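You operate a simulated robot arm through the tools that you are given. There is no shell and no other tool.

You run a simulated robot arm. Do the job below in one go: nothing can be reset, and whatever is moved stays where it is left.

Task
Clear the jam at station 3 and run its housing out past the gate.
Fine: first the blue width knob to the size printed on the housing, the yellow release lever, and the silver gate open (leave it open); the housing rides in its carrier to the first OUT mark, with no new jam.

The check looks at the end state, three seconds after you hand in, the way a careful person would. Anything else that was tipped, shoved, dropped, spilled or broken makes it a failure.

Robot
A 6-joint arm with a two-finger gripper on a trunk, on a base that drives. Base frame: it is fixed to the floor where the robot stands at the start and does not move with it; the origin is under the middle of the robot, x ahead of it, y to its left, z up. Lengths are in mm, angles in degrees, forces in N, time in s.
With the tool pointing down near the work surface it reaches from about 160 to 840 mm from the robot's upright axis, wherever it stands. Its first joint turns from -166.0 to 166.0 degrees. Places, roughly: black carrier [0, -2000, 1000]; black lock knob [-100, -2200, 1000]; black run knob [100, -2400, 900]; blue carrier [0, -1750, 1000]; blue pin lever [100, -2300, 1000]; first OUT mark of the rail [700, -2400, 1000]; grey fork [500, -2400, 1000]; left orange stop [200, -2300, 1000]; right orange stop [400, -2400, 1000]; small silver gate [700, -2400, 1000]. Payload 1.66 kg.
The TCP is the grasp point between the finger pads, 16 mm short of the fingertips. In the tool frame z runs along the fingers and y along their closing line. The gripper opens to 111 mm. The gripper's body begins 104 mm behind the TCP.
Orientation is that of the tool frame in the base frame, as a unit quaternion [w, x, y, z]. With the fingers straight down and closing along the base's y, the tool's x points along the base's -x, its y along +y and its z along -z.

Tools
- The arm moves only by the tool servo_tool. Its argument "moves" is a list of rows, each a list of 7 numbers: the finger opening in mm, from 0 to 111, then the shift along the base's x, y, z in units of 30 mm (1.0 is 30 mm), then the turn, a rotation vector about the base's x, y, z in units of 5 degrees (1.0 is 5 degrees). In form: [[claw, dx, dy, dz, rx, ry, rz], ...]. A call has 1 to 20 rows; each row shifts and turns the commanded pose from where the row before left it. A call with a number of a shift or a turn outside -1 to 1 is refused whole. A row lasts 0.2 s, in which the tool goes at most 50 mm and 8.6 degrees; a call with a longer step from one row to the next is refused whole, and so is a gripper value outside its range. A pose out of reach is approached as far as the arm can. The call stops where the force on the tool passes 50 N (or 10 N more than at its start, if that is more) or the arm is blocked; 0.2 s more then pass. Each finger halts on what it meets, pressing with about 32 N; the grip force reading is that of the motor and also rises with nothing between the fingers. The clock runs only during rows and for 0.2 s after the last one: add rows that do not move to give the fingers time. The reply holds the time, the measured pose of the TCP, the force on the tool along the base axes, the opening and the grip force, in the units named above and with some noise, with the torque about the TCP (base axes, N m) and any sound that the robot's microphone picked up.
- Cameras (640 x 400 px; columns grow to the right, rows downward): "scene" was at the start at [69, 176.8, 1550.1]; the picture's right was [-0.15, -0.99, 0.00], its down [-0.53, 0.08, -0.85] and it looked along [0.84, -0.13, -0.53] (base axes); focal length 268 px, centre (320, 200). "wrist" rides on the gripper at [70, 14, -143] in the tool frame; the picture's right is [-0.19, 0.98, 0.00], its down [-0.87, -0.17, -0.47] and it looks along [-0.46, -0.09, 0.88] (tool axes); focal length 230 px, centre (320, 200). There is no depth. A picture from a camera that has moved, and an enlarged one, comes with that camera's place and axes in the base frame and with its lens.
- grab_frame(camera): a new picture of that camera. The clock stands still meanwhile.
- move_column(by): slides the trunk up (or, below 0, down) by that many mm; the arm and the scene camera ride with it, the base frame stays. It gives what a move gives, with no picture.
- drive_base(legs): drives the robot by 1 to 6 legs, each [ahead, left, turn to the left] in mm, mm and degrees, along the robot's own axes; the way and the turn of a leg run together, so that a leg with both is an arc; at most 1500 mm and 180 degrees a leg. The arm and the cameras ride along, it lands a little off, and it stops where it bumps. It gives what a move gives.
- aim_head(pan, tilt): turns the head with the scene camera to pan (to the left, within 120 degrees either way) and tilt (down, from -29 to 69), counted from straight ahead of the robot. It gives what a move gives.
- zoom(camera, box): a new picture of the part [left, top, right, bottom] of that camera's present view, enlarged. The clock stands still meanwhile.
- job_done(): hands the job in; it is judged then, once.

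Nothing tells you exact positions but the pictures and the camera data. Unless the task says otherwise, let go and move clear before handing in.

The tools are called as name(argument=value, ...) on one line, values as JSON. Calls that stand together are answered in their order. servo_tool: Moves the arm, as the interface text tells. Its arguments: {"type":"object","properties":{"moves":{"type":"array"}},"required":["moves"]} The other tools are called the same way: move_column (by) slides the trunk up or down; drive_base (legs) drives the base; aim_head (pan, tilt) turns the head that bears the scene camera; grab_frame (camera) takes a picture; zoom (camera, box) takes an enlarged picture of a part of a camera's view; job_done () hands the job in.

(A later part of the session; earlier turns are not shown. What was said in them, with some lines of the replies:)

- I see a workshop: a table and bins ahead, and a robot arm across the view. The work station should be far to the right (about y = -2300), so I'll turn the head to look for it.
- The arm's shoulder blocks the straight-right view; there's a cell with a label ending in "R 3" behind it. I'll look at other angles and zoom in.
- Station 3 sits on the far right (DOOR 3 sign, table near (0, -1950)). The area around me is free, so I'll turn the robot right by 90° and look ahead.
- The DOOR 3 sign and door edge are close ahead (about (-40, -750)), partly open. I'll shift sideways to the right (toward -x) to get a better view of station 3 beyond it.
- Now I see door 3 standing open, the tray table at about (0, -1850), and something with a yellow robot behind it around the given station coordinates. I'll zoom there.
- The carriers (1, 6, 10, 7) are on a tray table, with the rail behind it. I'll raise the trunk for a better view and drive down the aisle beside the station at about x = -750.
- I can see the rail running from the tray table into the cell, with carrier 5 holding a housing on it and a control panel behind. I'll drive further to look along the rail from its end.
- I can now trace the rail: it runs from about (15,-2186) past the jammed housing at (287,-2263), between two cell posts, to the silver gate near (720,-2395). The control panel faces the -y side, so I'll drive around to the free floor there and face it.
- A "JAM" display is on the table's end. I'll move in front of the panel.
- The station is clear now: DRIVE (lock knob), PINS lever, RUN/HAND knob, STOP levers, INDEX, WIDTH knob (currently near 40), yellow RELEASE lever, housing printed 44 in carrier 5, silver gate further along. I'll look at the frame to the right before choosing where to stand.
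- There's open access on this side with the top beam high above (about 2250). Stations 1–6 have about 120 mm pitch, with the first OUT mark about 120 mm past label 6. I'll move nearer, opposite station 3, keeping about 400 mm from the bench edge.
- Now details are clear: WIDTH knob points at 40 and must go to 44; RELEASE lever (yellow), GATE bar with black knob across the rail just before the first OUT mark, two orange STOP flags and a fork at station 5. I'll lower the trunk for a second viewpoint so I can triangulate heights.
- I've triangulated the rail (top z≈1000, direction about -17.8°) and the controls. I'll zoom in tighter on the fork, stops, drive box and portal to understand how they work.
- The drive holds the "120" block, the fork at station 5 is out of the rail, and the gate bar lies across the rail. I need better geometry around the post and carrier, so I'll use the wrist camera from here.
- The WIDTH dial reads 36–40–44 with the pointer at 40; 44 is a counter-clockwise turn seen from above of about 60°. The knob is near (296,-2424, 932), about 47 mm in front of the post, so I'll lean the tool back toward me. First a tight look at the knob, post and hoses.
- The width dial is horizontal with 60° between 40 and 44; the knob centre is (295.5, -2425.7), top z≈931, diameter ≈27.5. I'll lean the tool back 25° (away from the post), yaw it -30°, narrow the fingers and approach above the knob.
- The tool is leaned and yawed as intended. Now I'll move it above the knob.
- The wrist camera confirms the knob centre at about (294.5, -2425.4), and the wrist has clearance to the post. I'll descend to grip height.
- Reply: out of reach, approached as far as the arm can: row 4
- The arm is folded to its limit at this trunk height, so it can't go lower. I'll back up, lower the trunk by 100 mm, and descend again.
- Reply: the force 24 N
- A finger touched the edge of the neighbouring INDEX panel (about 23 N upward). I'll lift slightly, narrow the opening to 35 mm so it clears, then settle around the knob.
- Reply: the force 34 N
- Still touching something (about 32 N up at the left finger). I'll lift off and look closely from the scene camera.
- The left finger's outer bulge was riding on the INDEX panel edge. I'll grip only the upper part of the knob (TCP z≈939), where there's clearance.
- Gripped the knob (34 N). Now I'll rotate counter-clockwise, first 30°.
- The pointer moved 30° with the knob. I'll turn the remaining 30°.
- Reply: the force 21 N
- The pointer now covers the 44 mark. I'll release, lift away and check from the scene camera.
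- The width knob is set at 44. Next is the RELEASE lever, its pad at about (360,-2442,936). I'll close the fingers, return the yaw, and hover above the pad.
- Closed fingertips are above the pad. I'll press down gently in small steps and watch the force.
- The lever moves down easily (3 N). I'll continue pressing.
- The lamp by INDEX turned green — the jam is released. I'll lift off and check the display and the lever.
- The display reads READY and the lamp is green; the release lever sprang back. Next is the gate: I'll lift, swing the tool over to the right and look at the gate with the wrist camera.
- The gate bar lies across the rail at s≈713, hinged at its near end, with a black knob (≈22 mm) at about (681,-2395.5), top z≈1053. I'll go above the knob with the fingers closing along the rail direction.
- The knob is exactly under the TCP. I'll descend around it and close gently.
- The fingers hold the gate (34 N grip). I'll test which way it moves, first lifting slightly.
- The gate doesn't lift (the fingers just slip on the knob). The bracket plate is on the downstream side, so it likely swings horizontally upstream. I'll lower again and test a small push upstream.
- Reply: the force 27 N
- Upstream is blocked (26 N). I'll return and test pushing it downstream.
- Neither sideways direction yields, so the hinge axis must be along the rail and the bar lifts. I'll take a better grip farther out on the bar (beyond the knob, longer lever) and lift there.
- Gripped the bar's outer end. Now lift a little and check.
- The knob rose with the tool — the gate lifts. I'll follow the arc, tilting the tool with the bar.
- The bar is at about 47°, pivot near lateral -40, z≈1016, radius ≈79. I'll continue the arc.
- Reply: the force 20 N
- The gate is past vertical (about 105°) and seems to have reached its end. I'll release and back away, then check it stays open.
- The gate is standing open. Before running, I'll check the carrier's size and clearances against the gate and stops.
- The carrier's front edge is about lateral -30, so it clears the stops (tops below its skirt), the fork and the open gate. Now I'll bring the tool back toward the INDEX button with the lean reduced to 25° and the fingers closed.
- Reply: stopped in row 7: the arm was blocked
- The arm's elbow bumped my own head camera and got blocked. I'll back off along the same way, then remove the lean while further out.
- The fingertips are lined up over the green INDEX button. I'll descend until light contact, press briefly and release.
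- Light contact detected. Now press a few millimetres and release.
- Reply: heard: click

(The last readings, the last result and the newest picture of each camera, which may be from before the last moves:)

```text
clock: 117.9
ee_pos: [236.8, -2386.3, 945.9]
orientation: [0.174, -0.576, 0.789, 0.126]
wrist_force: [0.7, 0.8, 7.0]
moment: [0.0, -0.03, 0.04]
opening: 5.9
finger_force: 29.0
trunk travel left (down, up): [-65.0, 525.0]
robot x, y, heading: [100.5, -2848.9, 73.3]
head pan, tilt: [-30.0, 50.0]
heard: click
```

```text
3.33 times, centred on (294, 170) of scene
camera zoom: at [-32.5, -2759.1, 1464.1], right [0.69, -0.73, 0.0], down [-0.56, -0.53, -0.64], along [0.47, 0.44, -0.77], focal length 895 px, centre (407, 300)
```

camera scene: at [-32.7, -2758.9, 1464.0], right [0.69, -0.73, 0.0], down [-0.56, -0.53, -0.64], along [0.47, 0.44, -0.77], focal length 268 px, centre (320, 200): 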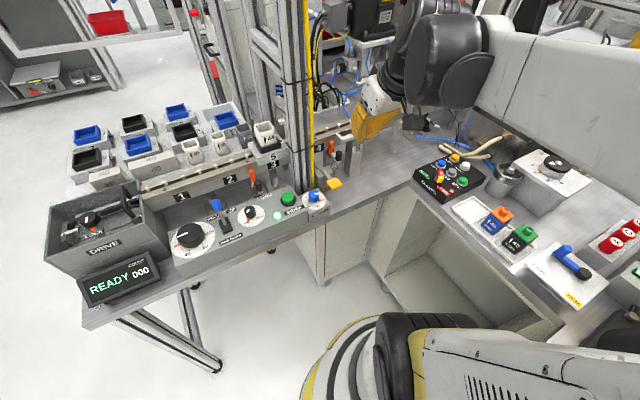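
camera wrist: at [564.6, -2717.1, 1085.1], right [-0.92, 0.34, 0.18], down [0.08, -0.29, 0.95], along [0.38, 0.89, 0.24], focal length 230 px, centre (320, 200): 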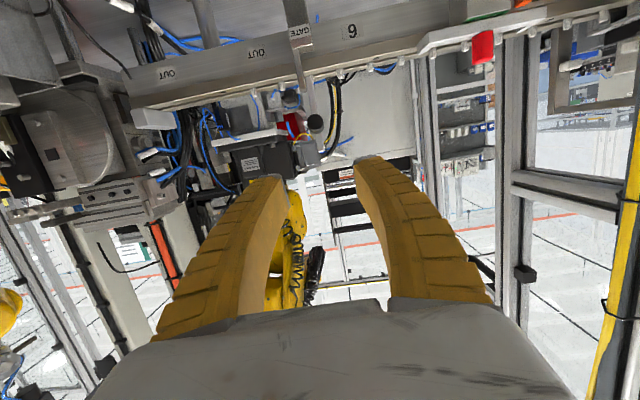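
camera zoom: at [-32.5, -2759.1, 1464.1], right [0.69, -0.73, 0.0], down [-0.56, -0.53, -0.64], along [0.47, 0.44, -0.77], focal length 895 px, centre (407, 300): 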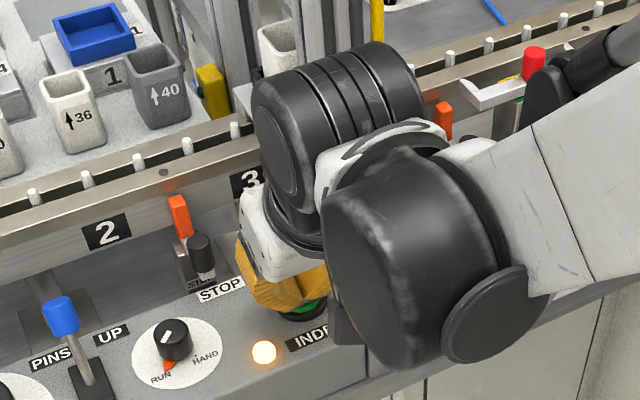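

Click — the drive is running (amber lamp) and the carrier is moving. I'll lift off the button and wait for the stroke to finish.

servo_tool(moves=[[0, 0, 0, 0.3, 0, 0, 0], [0, 0, 0, 0.3, 0, 0, 0], [0, 0, 0, 0, 0, 0, 0], [0, 0, 0, 0, 0, 0, 0], [0, 0, 0, 0, 0, 0, 0], [0, 0, 0, 0, 0, 0, 0], [0, 0, 0, 0, 0, 0, 0], [0, 0, 0, 0, 0, 0, 0], [0, 0, 0, 0, 0, 0, 0], [0, 0, 0, 0, 0, 0, 0]])

grab_frame(camera="scene")

zoom(camera="scene", box=[230, 80, 390, 230])

zoom(camera="scene", box=[70, 180, 230, 310])

```text
clock: 120.1
ee_pos: [237.9, -2387.0, 962.9]
orientation: [0.174, -0.576, 0.789, 0.126]
wrist_force: [0.4, 0.5, 0.3]
moment: [-0.02, 0.02, 0.0]
opening: 0.0
finger_force: 28.6
trunk travel left (down, up): [-65.0, 525.0]
robot x, y, heading: [98.7, -2850.3, 73.6]
head pan, tilt: [-30.0, 50.0]
```

```text
taken
camera scene: at [-32.6, -2758.8, 1464.0], right [0.69, -0.73, 0.0], down [-0.56, -0.53, -0.64], along [0.47, 0.44, -0.77], focal length 268 px, centre (320, 200)
```

scene: 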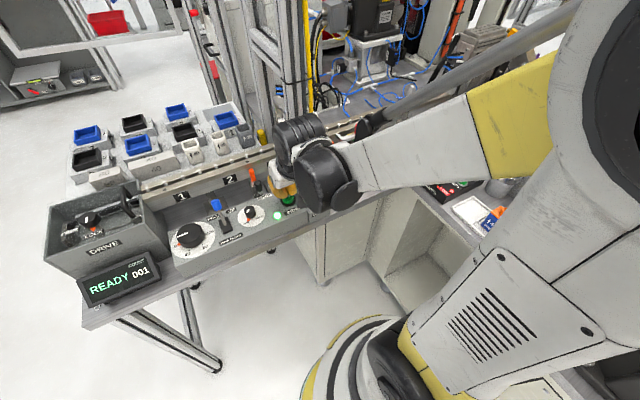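

```text
2.67 times, centred on (310, 155) of scene
camera zoom: at [-32.6, -2758.8, 1464.0], right [0.69, -0.73, 0.0], down [-0.56, -0.53, -0.64], along [0.47, 0.44, -0.77], focal length 716 px, centre (347, 320)
```

zoom: 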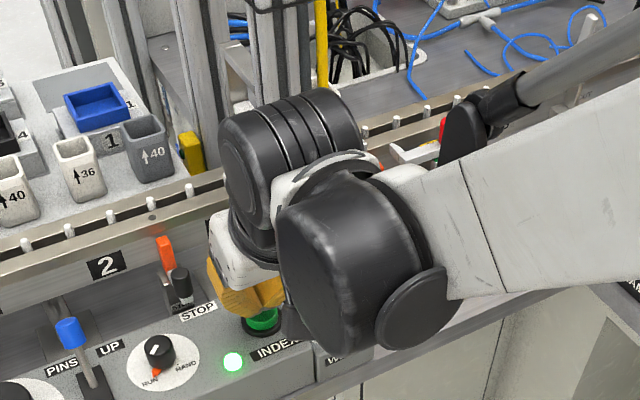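

```text
3.08 times, centred on (150, 245) of scene
camera zoom: at [-32.6, -2758.8, 1464.0], right [0.69, -0.73, 0.0], down [-0.56, -0.53, -0.64], along [0.47, 0.44, -0.77], focal length 826 px, centre (843, 62)
```

zoom: 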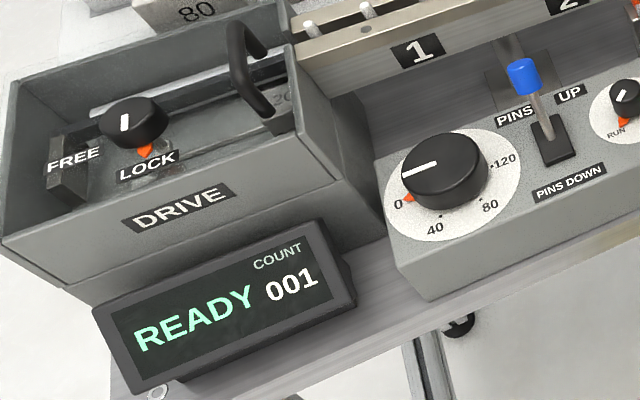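

READY and COUNT 001 — the stroke worked. I'll raise the arm to see where the carrier stands.

servo_tool(moves=[[0, -0.5, -0.3, 0.9, 0, 0, 0], [0, -0.7, 0, 0.9, 0, 0, 0], [0, -0.7, 0, 0.9, 0, 0, 0], [0, -0.7, 0, 0.9, 0, 0, 0], [0, -0.7, 0, 0.9, 0, 0, 0], [0, -0.7, 0, 0.9, 0, 0, 0], [0, 0, 0, 0, 0, 0, 0]])

grab_frame(camera="scene")

zoom(camera="scene", box=[280, 80, 440, 180])

```text
clock: 121.7
ee_pos: [116.7, -2396.3, 1122.5]
orientation: [0.174, -0.575, 0.789, 0.126]
wrist_force: [0.2, -0.5, 0.3]
moment: [0.02, -0.01, 0.01]
opening: 0.0
finger_force: 28.5
trunk travel left (down, up): [-65.0, 525.0]
robot x, y, heading: [97.3, -2845.2, 73.2]
head pan, tilt: [-30.0, 50.0]
```

```text
taken
camera scene: at [-32.6, -2758.9, 1464.0], right [0.69, -0.73, 0.0], down [-0.56, -0.53, -0.64], along [0.47, 0.44, -0.77], focal length 268 px, centre (320, 200)
```

scene: 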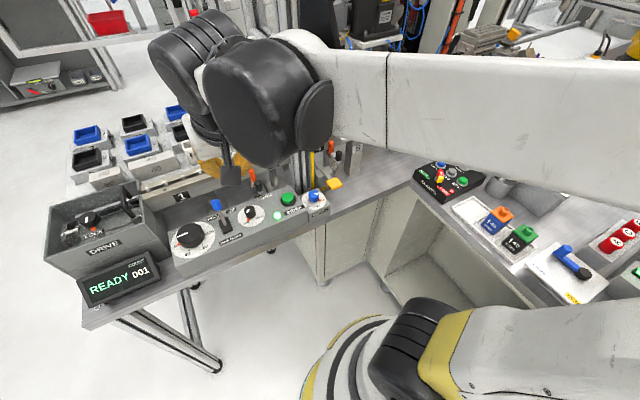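

```text
4.00 times, centred on (360, 130) of scene
camera zoom: at [-32.6, -2758.9, 1464.0], right [0.69, -0.73, 0.0], down [-0.56, -0.53, -0.64], along [0.47, 0.44, -0.77], focal length 1074 px, centre (160, 480)
```

zoom: 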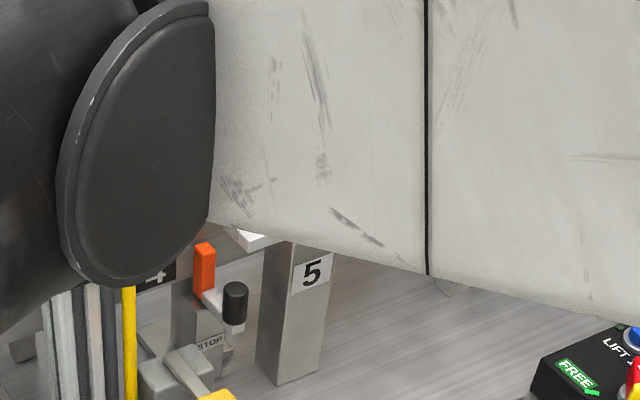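

grab_frame(camera="wrist")

zoom(camera="wrist", box=[60, 160, 380, 360])

```text
taken
camera wrist: at [66.0, -2508.4, 1222.9], right [-0.88, 0.46, 0.08], down [0.34, 0.51, 0.79], along [0.33, 0.72, -0.61], focal length 230 px, centre (320, 200)
```

wrist: 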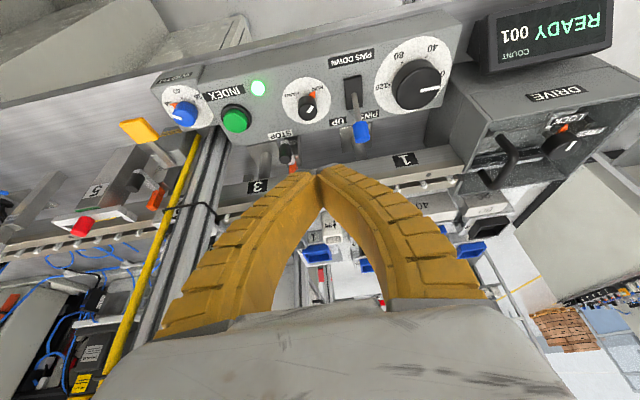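

```text
2.00 times, centred on (220, 260) of wrist
camera zoom: at [66.0, -2508.4, 1222.9], right [-0.88, 0.46, 0.08], down [0.34, 0.51, 0.79], along [0.33, 0.72, -0.61], focal length 460 px, centre (520, 80)
```

zoom: 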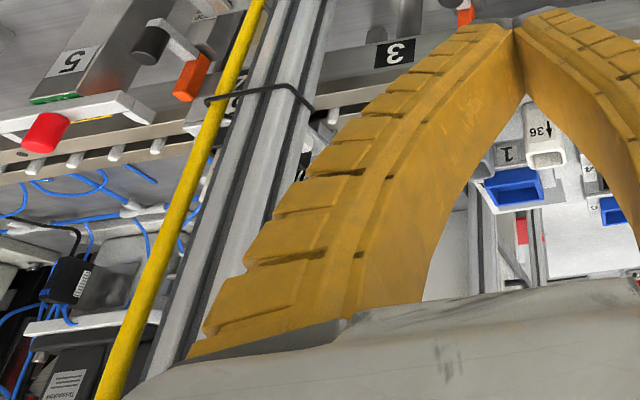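

The carrier has left station 3 and is behind the post at station 4. I'll return over INDEX and press again.

servo_tool(moves=[[0, 0.7, 0, -0.9, 0, 0, 0], [0, 0.7, 0, -0.9, 0, 0, 0], [0, 0.7, 0, -0.9, 0, 0, 0], [0, 0.7, 0, -0.9, 0, 0, 0], [0, 0.7, 0, -0.9, 0, 0, 0], [0, 0.5, 0.3, -0.8, 0, 0, 0], [0, 0, 0, 0, 0, 0, 0]])

zoom(camera="scene", box=[230, 80, 390, 230])

```text
clock: 123.3
ee_pos: [236.5, -2387.6, 965.8]
orientation: [0.174, -0.576, 0.789, 0.125]
wrist_force: [0.6, 0.5, -0.1]
moment: [-0.02, 0.04, 0.01]
opening: 0.0
finger_force: 28.7
trunk travel left (down, up): [-65.0, 525.0]
robot x, y, heading: [100.9, -2850.5, 73.3]
head pan, tilt: [-30.0, 50.0]
```

```text
2.67 times, centred on (310, 155) of scene
camera zoom: at [-32.5, -2758.6, 1464.0], right [0.69, -0.73, 0.0], down [-0.56, -0.53, -0.64], along [0.47, 0.44, -0.77], focal length 716 px, centre (347, 320)
```

zoom: 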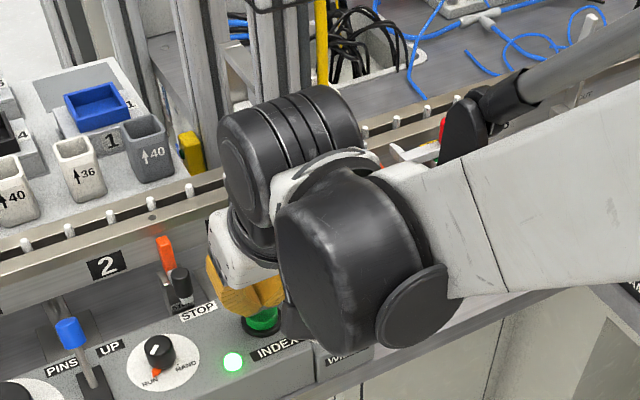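

servo_tool(moves=[[0, 0, 0, -0.3, 0, 0, 0], [0, 0, 0, -0.2, 0, 0, 0], [0, 0, 0, -0.1, 0, 0, 0], [0, 0, 0, -0.1, 0, 0, 0], [0, 0, 0, 0, 0, 0, 0], [0, 0, 0, 0.35, 0, 0, 0], [0, 0, 0, 0.35, 0, 0, 0], [0, 0, 0, 0, 0, 0, 0]])

zoom(camera="scene", box=[230, 80, 390, 230])

```text
clock: 125.1
ee_pos: [237.3, -2387.2, 965.0]
orientation: [0.173, -0.576, 0.789, 0.126]
wrist_force: [0.3, 0.8, 0.3]
moment: [0.01, 0.0, 0.03]
opening: 0.0
finger_force: 28.4
trunk travel left (down, up): [-65.0, 525.0]
robot x, y, heading: [98.7, -2846.4, 73.5]
head pan, tilt: [-30.0, 50.0]
heard: click
```

```text
2.67 times, centred on (310, 155) of scene
camera zoom: at [-32.6, -2758.8, 1464.0], right [0.69, -0.73, 0.0], down [-0.56, -0.53, -0.64], along [0.47, 0.44, -0.77], focal length 716 px, centre (347, 320)
```

zoom: 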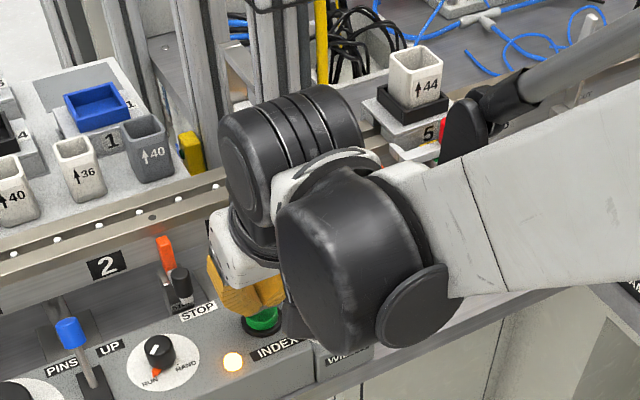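

The carrier with the housing has arrived near station 5 and the lamp is still amber. I'll wait for the cycle to end and check.

servo_tool(moves=[[0, 0, 0, 0, 0, 0, 0], [0, 0, 0, 0, 0, 0, 0], [0, 0, 0, 0, 0, 0, 0], [0, 0, 0, 0, 0, 0, 0], [0, 0, 0, 0, 0, 0, 0], [0, 0, 0, 0, 0, 0, 0]])

zoom(camera="scene", box=[230, 80, 390, 230])

zoom(camera="scene", box=[70, 260, 170, 320])

```text
clock: 126.5
ee_pos: [238.7, -2386.5, 964.8]
orientation: [0.173, -0.576, 0.789, 0.126]
wrist_force: [-0.5, 0.5, 0.0]
moment: [-0.01, 0.0, 0.02]
opening: 0.2
finger_force: 28.8
trunk travel left (down, up): [-65.0, 525.0]
robot x, y, heading: [98.5, -2846.0, 73.6]
head pan, tilt: [-30.0, 50.0]
```

```text
2.67 times, centred on (310, 155) of scene
camera zoom: at [-32.6, -2758.8, 1464.0], right [0.69, -0.73, 0.0], down [-0.56, -0.53, -0.64], along [0.47, 0.44, -0.77], focal length 716 px, centre (347, 320)
```

zoom: 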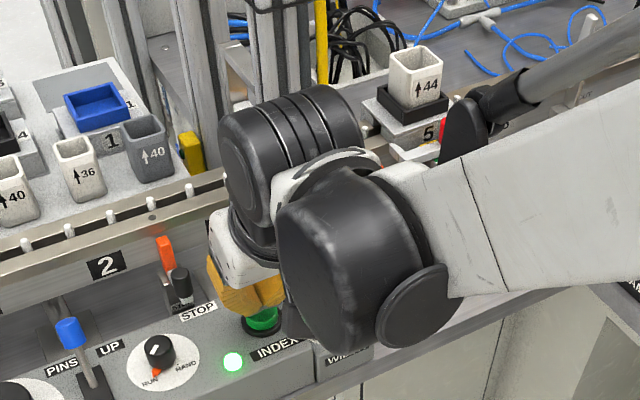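

```text
6.40 times, centred on (120, 290) of scene
camera zoom: at [-32.6, -2758.8, 1464.0], right [0.69, -0.73, 0.0], down [-0.56, -0.53, -0.64], along [0.47, 0.44, -0.77], focal length 1718 px, centre (1600, -376)
```

zoom: 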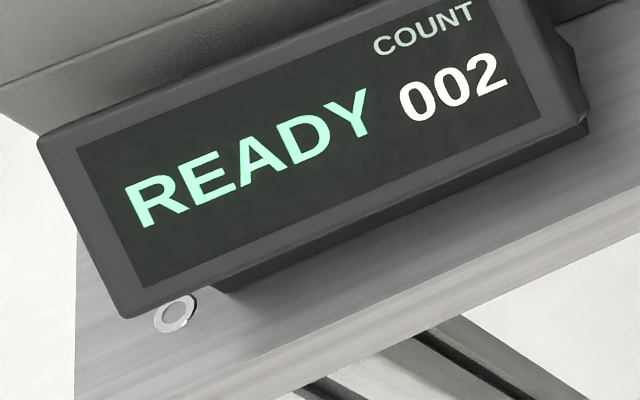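

READY, COUNT 002, carrier at station 5. Third press.

servo_tool(moves=[[0, -0.03, 0, -0.3, 0, 0, 0], [0, 0, 0, -0.2, 0, 0, 0], [0, 0, 0, -0.1, 0, 0, 0], [0, 0, 0, -0.1, 0, 0, 0], [0, 0, 0, 0, 0, 0, 0], [0, 0, 0, 0.35, 0, 0, 0], [0, 0, 0, 0.35, 0, 0, 0], [0, 0, 0, 0, 0, 0, 0], [0, 0, 0, 0, 0, 0, 0], [0, 0, 0, 0, 0, 0, 0], [0, 0, 0, 0, 0, 0, 0], [0, 0, 0, 0, 0, 0, 0], [0, 0, 0, 0, 0, 0, 0], [0, 0, 0, 0, 0, 0, 0], [0, 0, 0, 0, 0, 0, 0]])

zoom(camera="scene", box=[230, 80, 390, 230])

zoom(camera="scene", box=[70, 260, 170, 320])

grab_frame(camera="wrist")

```text
clock: 129.7
ee_pos: [235.2, -2388.1, 965.1]
orientation: [0.173, -0.576, 0.789, 0.125]
wrist_force: [0.7, 0.2, -0.1]
moment: [0.02, 0.02, -0.01]
opening: 0.0
finger_force: 28.3
trunk travel left (down, up): [-65.0, 525.0]
robot x, y, heading: [99.0, -2846.9, 73.2]
head pan, tilt: [-30.0, 50.0]
heard: click
```

```text
2.67 times, centred on (310, 155) of scene
camera zoom: at [-32.6, -2758.8, 1464.0], right [0.69, -0.73, 0.0], down [-0.56, -0.53, -0.64], along [0.47, 0.44, -0.77], focal length 716 px, centre (347, 320)
```

zoom: 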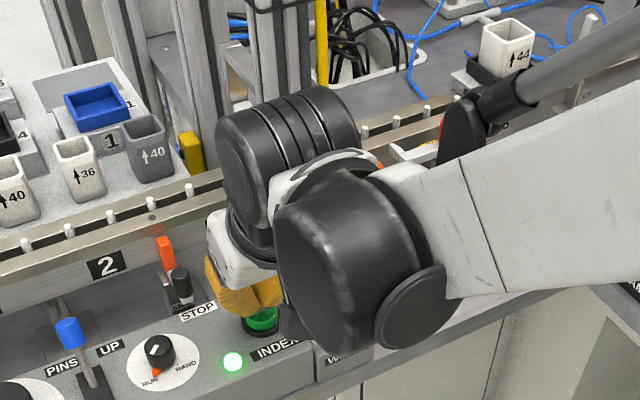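

```text
6.40 times, centred on (120, 290) of scene
camera zoom: at [-32.6, -2758.8, 1464.0], right [0.69, -0.73, 0.0], down [-0.56, -0.53, -0.64], along [0.47, 0.44, -0.77], focal length 1718 px, centre (1600, -376)
```

zoom: 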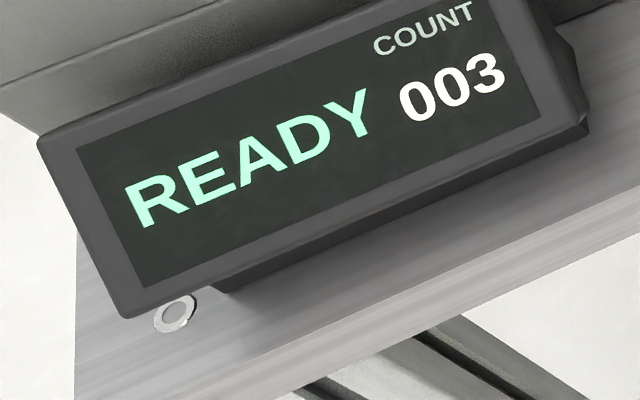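

```text
taken
camera wrist: at [184.5, -2499.6, 1064.7], right [-0.88, 0.46, 0.08], down [0.34, 0.51, 0.79], along [0.33, 0.72, -0.61], focal length 230 px, centre (320, 200)
```

wrist: 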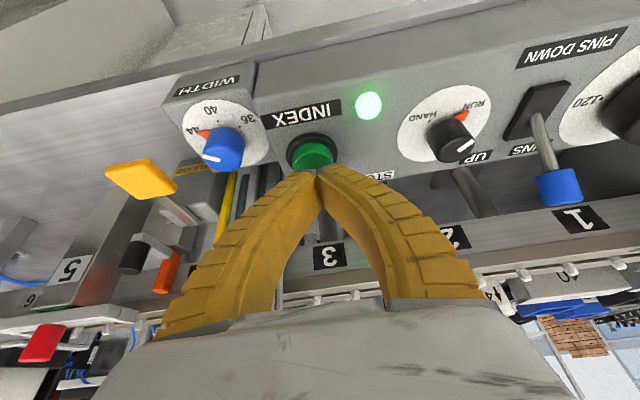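

READY, COUNT 003, carrier at station 6 with the gate upright ahead. Let me take a closer look at the gate clearance before the last stroke.

zoom(camera="scene", box=[335, 75, 399, 125])

```text
8.00 times, centred on (367, 100) of scene
camera zoom: at [-32.6, -2758.8, 1464.0], right [0.69, -0.73, 0.0], down [-0.56, -0.53, -0.64], along [0.47, 0.44, -0.77], focal length 2147 px, centre (-56, 1000)
```

zoom: 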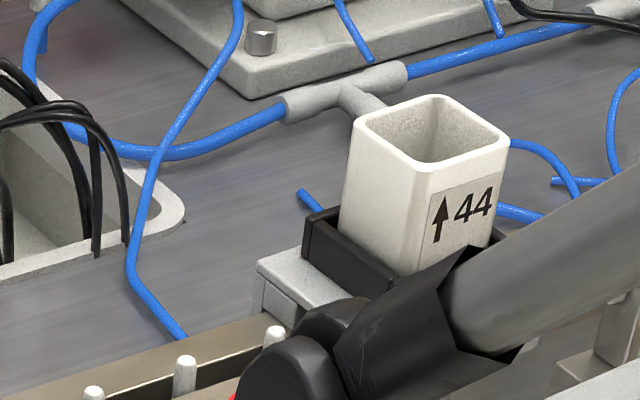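

I can't see the gate past the arm from here, so before the final stroke I'll swing the arm aside to verify the gate and carrier clearances.

servo_tool(moves=[[0, 0, -0.2, 0.6, 0, 0, 0], [0, 0.3, -0.5, 0.9, 0, 0, 0], [0, 0.81, -0.8, 0.8, 0, 0, 0], [0, 0.81, -0.8, 0.8, 0, 0, 0], [0, 0.81, -0.7, 0.8, 0, 0, 0], [0, 0.9, -0.5, 0.6, 0, 0, 0], [0, 0.9, -0.3, 0.6, 0, 0, -0.9], [0, 0.9, -0.3, 0.6, 0, 0, -0.9], [0, 0.9, -0.3, 0.4, 0, 0, -0.9], [0, 0.9, -0.3, 0.4, 0, 0, -0.9], [0, 0.9, -0.3, 0.3, 0, 0, -0.9], [0, 0.9, -0.3, 0.2, 0, 0, -0.9], [0, 0.9, -0.3, 0, 0, 0, -0.9], [0, 0.85, -0.3, 0, 0, 0, -0.9], [0, 0, 0, 0, -0.588, 0.809, 0], [0, 0, 0, 0, -0.588, 0.809, 0], [0, 0, 0, 0, -0.588, 0.809, 0], [0, 0, 0, 0, -0.588, 0.809, 0], [0, 0, 0, 0, -0.588, 0.809, 0]])

zoom(camera="scene", box=[340, 70, 452, 140])

grab_frame(camera="scene")

```text
clock: 133.7
ee_pos: [559.7, -2564.9, 1174.7]
orientation: [-0.003, -0.311, 0.95, -0.001]
wrist_force: [0.0, -0.5, 0.0]
moment: [-0.01, 0.01, -0.04]
opening: 0.0
finger_force: 28.4
trunk travel left (down, up): [-65.0, 525.0]
robot x, y, heading: [97.7, -2847.4, 73.3]
head pan, tilt: [-30.0, 50.0]
```

```text
5.71 times, centred on (396, 105) of scene
camera zoom: at [-32.3, -2758.7, 1464.0], right [0.69, -0.73, 0.0], down [-0.56, -0.53, -0.64], along [0.47, 0.44, -0.77], focal length 1534 px, centre (-114, 743)
```

zoom: 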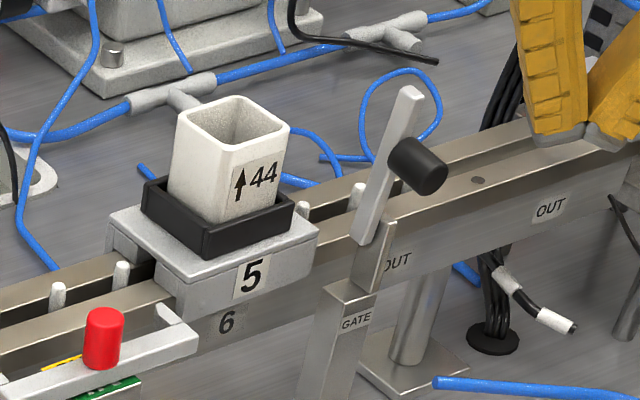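

```text
taken
camera scene: at [-32.3, -2758.7, 1464.0], right [0.69, -0.73, 0.0], down [-0.56, -0.53, -0.64], along [0.47, 0.44, -0.77], focal length 268 px, centre (320, 200)
```

scene: 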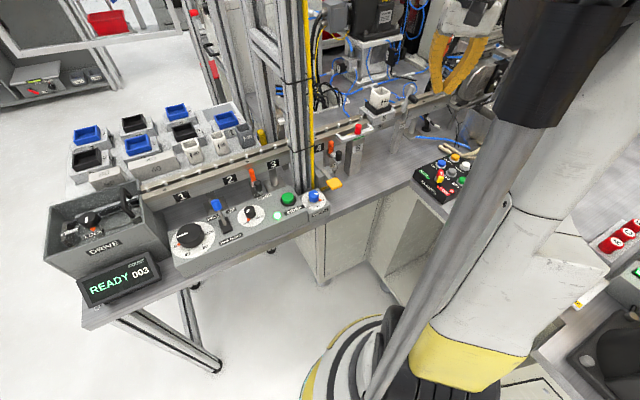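

The carrier sits at station 6, the gate bar stands clear in front of the carrier's path, and the first OUT mark is one stroke (120 mm) further. I'll return to INDEX by the same path and press the fourth time.

servo_tool(moves=[[0, 0, 0, 0, 0.588, -0.809, 0], [0, 0, 0, 0, 0.588, -0.809, 0], [0, 0, 0, 0, 0.588, -0.809, 0], [0, 0, 0, 0, 0.588, -0.809, 0], [0, 0, 0, 0, 0.588, -0.809, 0], [0, -0.85, 0.3, 0, 0, 0, 0.9], [0, -0.9, 0.3, 0, 0, 0, 0.9], [0, -0.9, 0.3, -0.2, 0, 0, 0.9], [0, -0.9, 0.3, -0.3, 0, 0, 0.9], [0, -0.9, 0.3, -0.4, 0, 0, 0.9], [0, -0.9, 0.3, -0.4, 0, 0, 0.9], [0, -0.9, 0.3, -0.6, 0, 0, 0.9], [0, -0.9, 0.3, -0.6, 0, 0, 0.9], [0, -0.9, 0.5, -0.6, 0, 0, 0], [0, -0.81, 0.7, -0.8, 0, 0, 0], [0, -0.81, 0.8, -0.8, 0, 0, 0], [0, -0.81, 0.8, -0.8, 0, 0, 0], [0, -0.3, 0.5, -0.6, 0, 0, 0], [0, 0, 0.2, -0.3, 0, 0, 0], [0, 0, 0, 0, 0, 0, 0]])

zoom(camera="wrist", box=[240, 60, 400, 200])

zoom(camera="scene", box=[230, 80, 390, 230])

```text
clock: 137.9
ee_pos: [236.3, -2387.2, 984.8]
orientation: [0.173, -0.576, 0.789, 0.126]
wrist_force: [-0.2, -0.2, -0.5]
moment: [0.0, -0.04, 0.01]
opening: 0.0
finger_force: 28.8
trunk travel left (down, up): [-65.0, 525.0]
robot x, y, heading: [99.8, -2847.4, 73.4]
head pan, tilt: [-30.0, 50.0]
```

```text
2.86 times, centred on (320, 130) of wrist
camera zoom: at [184.7, -2499.9, 1083.5], right [-0.88, 0.46, 0.08], down [0.34, 0.51, 0.79], along [0.33, 0.72, -0.61], focal length 657 px, centre (320, 400)
```

zoom: 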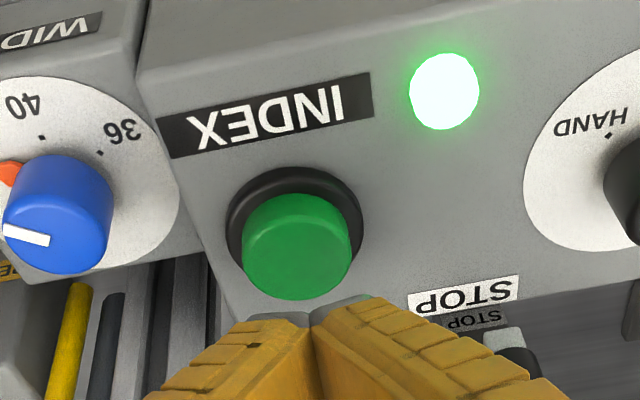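

```text
2.67 times, centred on (310, 155) of scene
camera zoom: at [-32.6, -2758.8, 1464.0], right [0.69, -0.73, 0.0], down [-0.56, -0.53, -0.64], along [0.47, 0.44, -0.77], focal length 716 px, centre (347, 320)
```

zoom: 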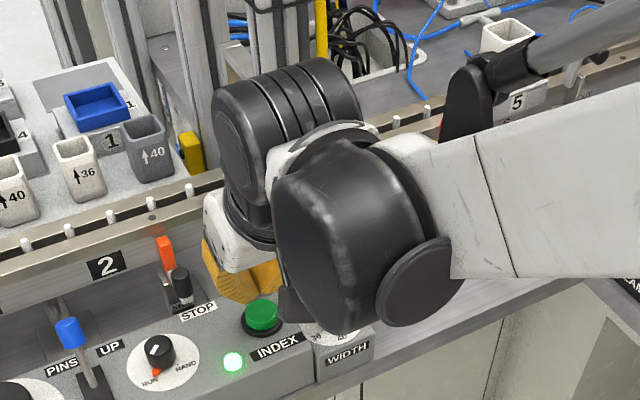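

servo_tool(moves=[[0, 0, 0, -0.6, 0, 0, 0], [0, 0, 0, -0.35, 0, 0, 0], [0, 0, 0, -0.2, 0, 0, 0], [0, 0, 0, -0.1, 0, 0, 0], [0, 0, 0, -0.1, 0, 0, 0], [0, 0, 0, 0, 0, 0, 0], [0, 0, 0, 0.35, 0, 0, 0], [0, 0, 0, 0.5, 0, 0, 0], [0, 0, 0, 0, 0, 0, 0], [0, 0, 0, 0, 0, 0, 0], [0, 0, 0, 0, 0, 0, 0], [0, 0, 0, 0, 0, 0, 0], [0, 0, 0, 0, 0, 0, 0], [0, 0, 0, 0, 0, 0, 0], [0, 0, 0, 0, 0, 0, 0], [0, 0, 0, 0, 0, 0, 0]])

zoom(camera="scene", box=[230, 80, 390, 230])

zoom(camera="scene", box=[70, 260, 170, 320])

```text
clock: 141.3
ee_pos: [234.2, -2388.1, 968.9]
orientation: [0.173, -0.576, 0.789, 0.126]
wrist_force: [0.1, 0.2, 0.3]
moment: [-0.02, 0.02, 0.01]
opening: 0.2
finger_force: 28.8
trunk travel left (down, up): [-65.0, 525.0]
robot x, y, heading: [102.9, -2842.5, 73.1]
head pan, tilt: [-30.0, 50.0]
heard: click
```

```text
2.67 times, centred on (310, 155) of scene
camera zoom: at [-32.6, -2758.8, 1464.0], right [0.69, -0.73, 0.0], down [-0.56, -0.53, -0.64], along [0.47, 0.44, -0.77], focal length 716 px, centre (347, 320)
```

zoom: 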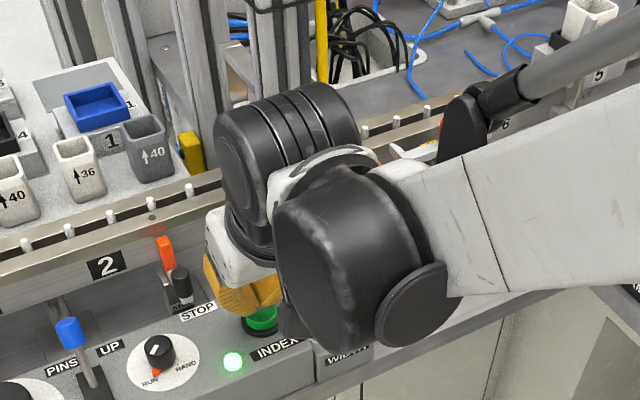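

```text
6.40 times, centred on (120, 290) of scene
camera zoom: at [-32.6, -2758.8, 1464.0], right [0.69, -0.73, 0.0], down [-0.56, -0.53, -0.64], along [0.47, 0.44, -0.77], focal length 1718 px, centre (1600, -376)
```

zoom: 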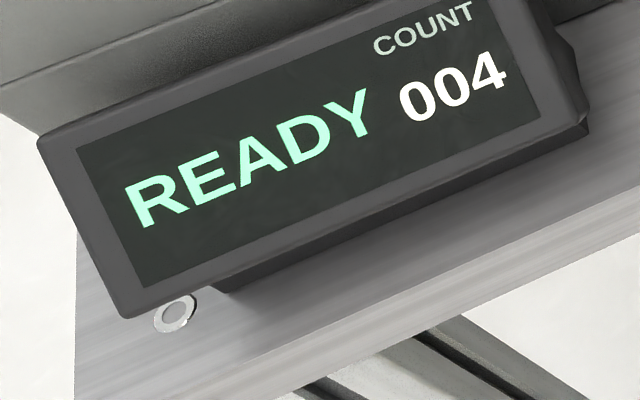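

READY, COUNT 004, lamp green. I'll move the arm clear again and verify the carrier is at the first OUT mark with the gate still open.

servo_tool(moves=[[0, 0, -0.2, 0.6, 0, 0, 0], [0, 0.3, -0.5, 0.9, 0, 0, 0], [0, 0.81, -0.8, 0.8, 0, 0, 0], [0, 0.81, -0.8, 0.8, 0, 0, 0], [0, 0.81, -0.7, 0.8, 0, 0, 0], [0, 0.9, -0.5, 0.6, 0, 0, 0], [0, 0.9, -0.3, 0.6, 0, 0, -0.9], [0, 0.9, -0.3, 0.6, 0, 0, -0.9], [0, 0.9, -0.3, 0.4, 0, 0, -0.9], [0, 0.9, -0.3, 0.4, 0, 0, -0.9], [0, 0.9, -0.3, 0.3, 0, 0, -0.9], [0, 0.9, -0.3, 0.2, 0, 0, -0.9], [0, 0.9, -0.3, 0, 0, 0, -0.9], [0, 0.85, -0.3, 0, 0, 0, -0.9], [0, 0, 0, 0, -0.588, 0.809, 0], [0, 0, 0, 0, -0.588, 0.809, 0], [0, 0, 0, 0, -0.588, 0.809, 0], [0, 0, 0, 0, -0.588, 0.809, 0], [0, 0, 0, 0, -0.588, 0.809, 0]])

zoom(camera="scene", box=[350, 60, 478, 140])

grab_frame(camera="scene")

```text
clock: 145.3
ee_pos: [559.0, -2563.9, 1178.1]
orientation: [-0.003, -0.311, 0.95, -0.002]
wrist_force: [0.2, -0.6, -0.3]
moment: [-0.02, -0.02, 0.0]
opening: 0.0
finger_force: 28.3
trunk travel left (down, up): [-65.0, 525.0]
robot x, y, heading: [96.2, -2849.6, 73.5]
head pan, tilt: [-30.0, 50.0]
```

```text
5.00 times, centred on (414, 100) of scene
camera zoom: at [-32.3, -2758.7, 1464.0], right [0.69, -0.73, 0.0], down [-0.56, -0.53, -0.64], along [0.47, 0.44, -0.77], focal length 1342 px, centre (-150, 700)
```

zoom: 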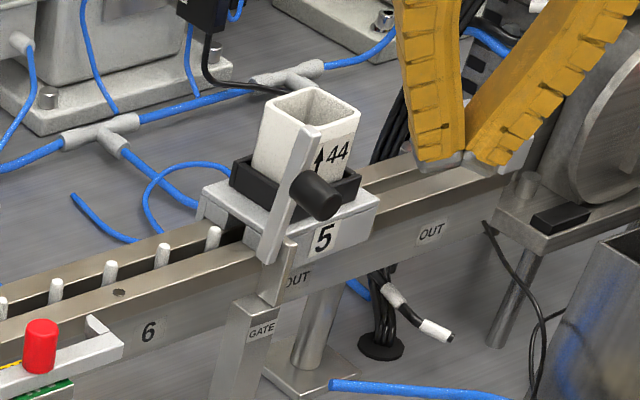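

```text
taken
camera scene: at [-32.3, -2758.7, 1464.0], right [0.69, -0.73, 0.0], down [-0.56, -0.53, -0.64], along [0.47, 0.44, -0.77], focal length 268 px, centre (320, 200)
```

scene: 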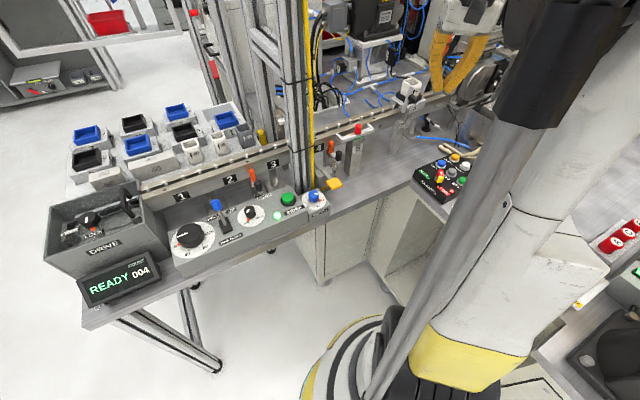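

Carrier 5 with housing 44 stands at the first OUT mark, past the open gate, and the display shows READY 004. I'll retract the arm a bit and do a final check of the panel and the tray.

servo_tool(moves=[[0, -0.3, -0.2, 0.8, 0, 0, 0], [0, -0.5, -0.2, 0.8, 0, 0, 0], [0, -0.6, -0.2, 0.8, 0, 0, 0], [0, -0.6, -0.2, 0.8, 0, 0, 0], [0, -0.6, -0.2, 0.5, 0, 0, 0], [0, 0, 0, 0, 0, 0, 0]])

grab_frame(camera="scene")

zoom(camera="scene", box=[230, 130, 390, 230])

zoom(camera="scene", box=[60, 90, 260, 290])

zoom(camera="scene", box=[350, 60, 478, 140])

```text
clock: 146.7
ee_pos: [482.5, -2593.8, 1292.6]
orientation: [-0.002, -0.312, 0.95, -0.001]
wrist_force: [-0.1, -0.2, 1.9]
moment: [0.01, -0.01, 0.02]
opening: 0.1
finger_force: 29.0
trunk travel left (down, up): [-65.0, 525.0]
robot x, y, heading: [99.7, -2844.8, 73.4]
head pan, tilt: [-30.0, 50.0]
```

```text
taken
camera scene: at [-32.6, -2758.8, 1464.0], right [0.69, -0.73, 0.0], down [-0.56, -0.53, -0.64], along [0.47, 0.44, -0.77], focal length 268 px, centre (320, 200)
```

scene: 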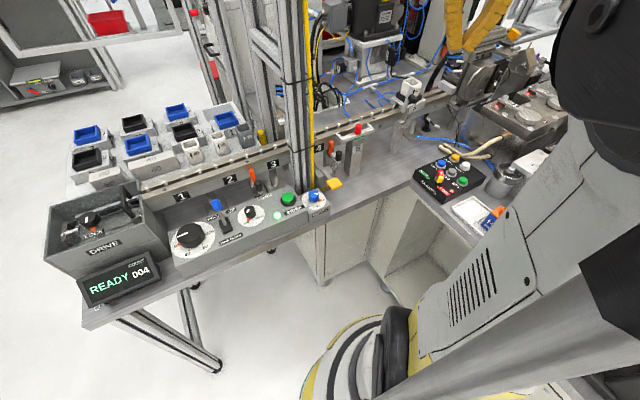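

```text
4.00 times, centred on (310, 180) of scene
camera zoom: at [-32.6, -2758.8, 1464.0], right [0.69, -0.73, 0.0], down [-0.56, -0.53, -0.64], along [0.47, 0.44, -0.77], focal length 1074 px, centre (360, 280)
```

zoom: 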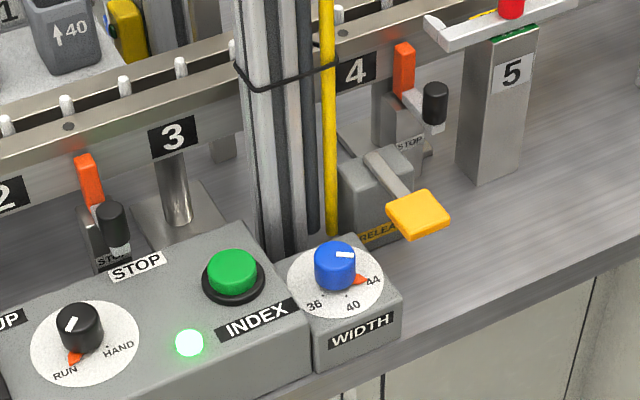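

```text
2.00 times, centred on (160, 190) of scene
camera zoom: at [-32.6, -2758.8, 1464.0], right [0.69, -0.73, 0.0], down [-0.56, -0.53, -0.64], along [0.47, 0.44, -0.77], focal length 537 px, centre (640, 220)
```

zoom: 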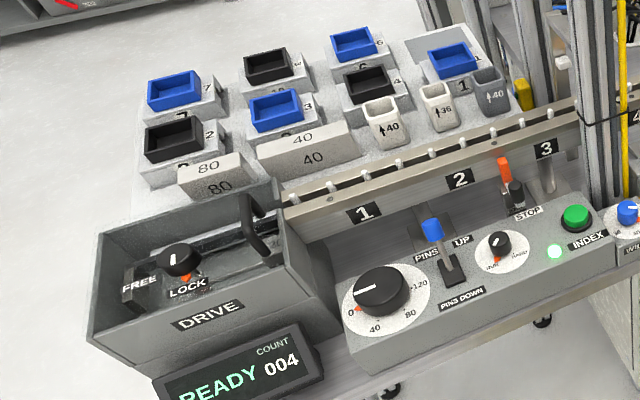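

```text
5.00 times, centred on (414, 100) of scene
camera zoom: at [-32.6, -2758.8, 1464.0], right [0.69, -0.73, 0.0], down [-0.56, -0.53, -0.64], along [0.47, 0.44, -0.77], focal length 1342 px, centre (-150, 700)
```

zoom: 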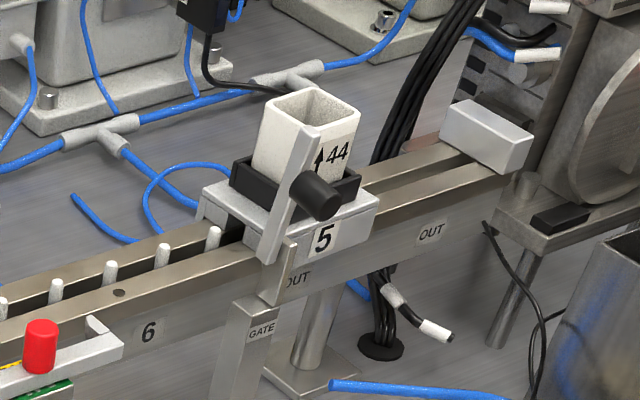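

Everything checks out:
- The width knob points at 44.
- The jam is released: the display reads READY, COUNT 004, and the lamp is green.
- The gate stands open.
- Carrier 5 with its 44 housing is at the first OUT mark.
- Nothing else has moved, and the arm is clear.

I'm handing in.

job_done()

```text
The job is handed in.
```

The jam at station 3 is cleared. Its housing (size 44) is in carrier 5 at the first OUT mark, past the gate. The job is handed in, but I have not seen the check's result.

- **Width knob:** turned from 40 to 44, the size printed on the housing.
- **Release lever:** pressed down. The display changed from JAM to READY and the lamp turned green; the lever then sprang back by itself.
- **Gate:** it lifts rather than swings. It now stands about upright, clear of the carrier, and I left it open.
- **Run:** I pressed INDEX four times, one station per press. The display ended at READY, COUNT 004, with no new jam.

Four contacts happened along the way:

- A finger pressed on the edge of the INDEX panel twice (up to about 32 N) while I was lining up on the width knob.
- I lifted the gate knob with up to about 12 N before finding how it opens, and the fingers slipped on it.
- I also pushed the gate knob sideways with up to about 26 N.
- The arm's elbow bumped the robot's own head camera, which sprang back.

In the last pictures everything else at the station looked undisturbed. The arm is retracted and holding nothing.
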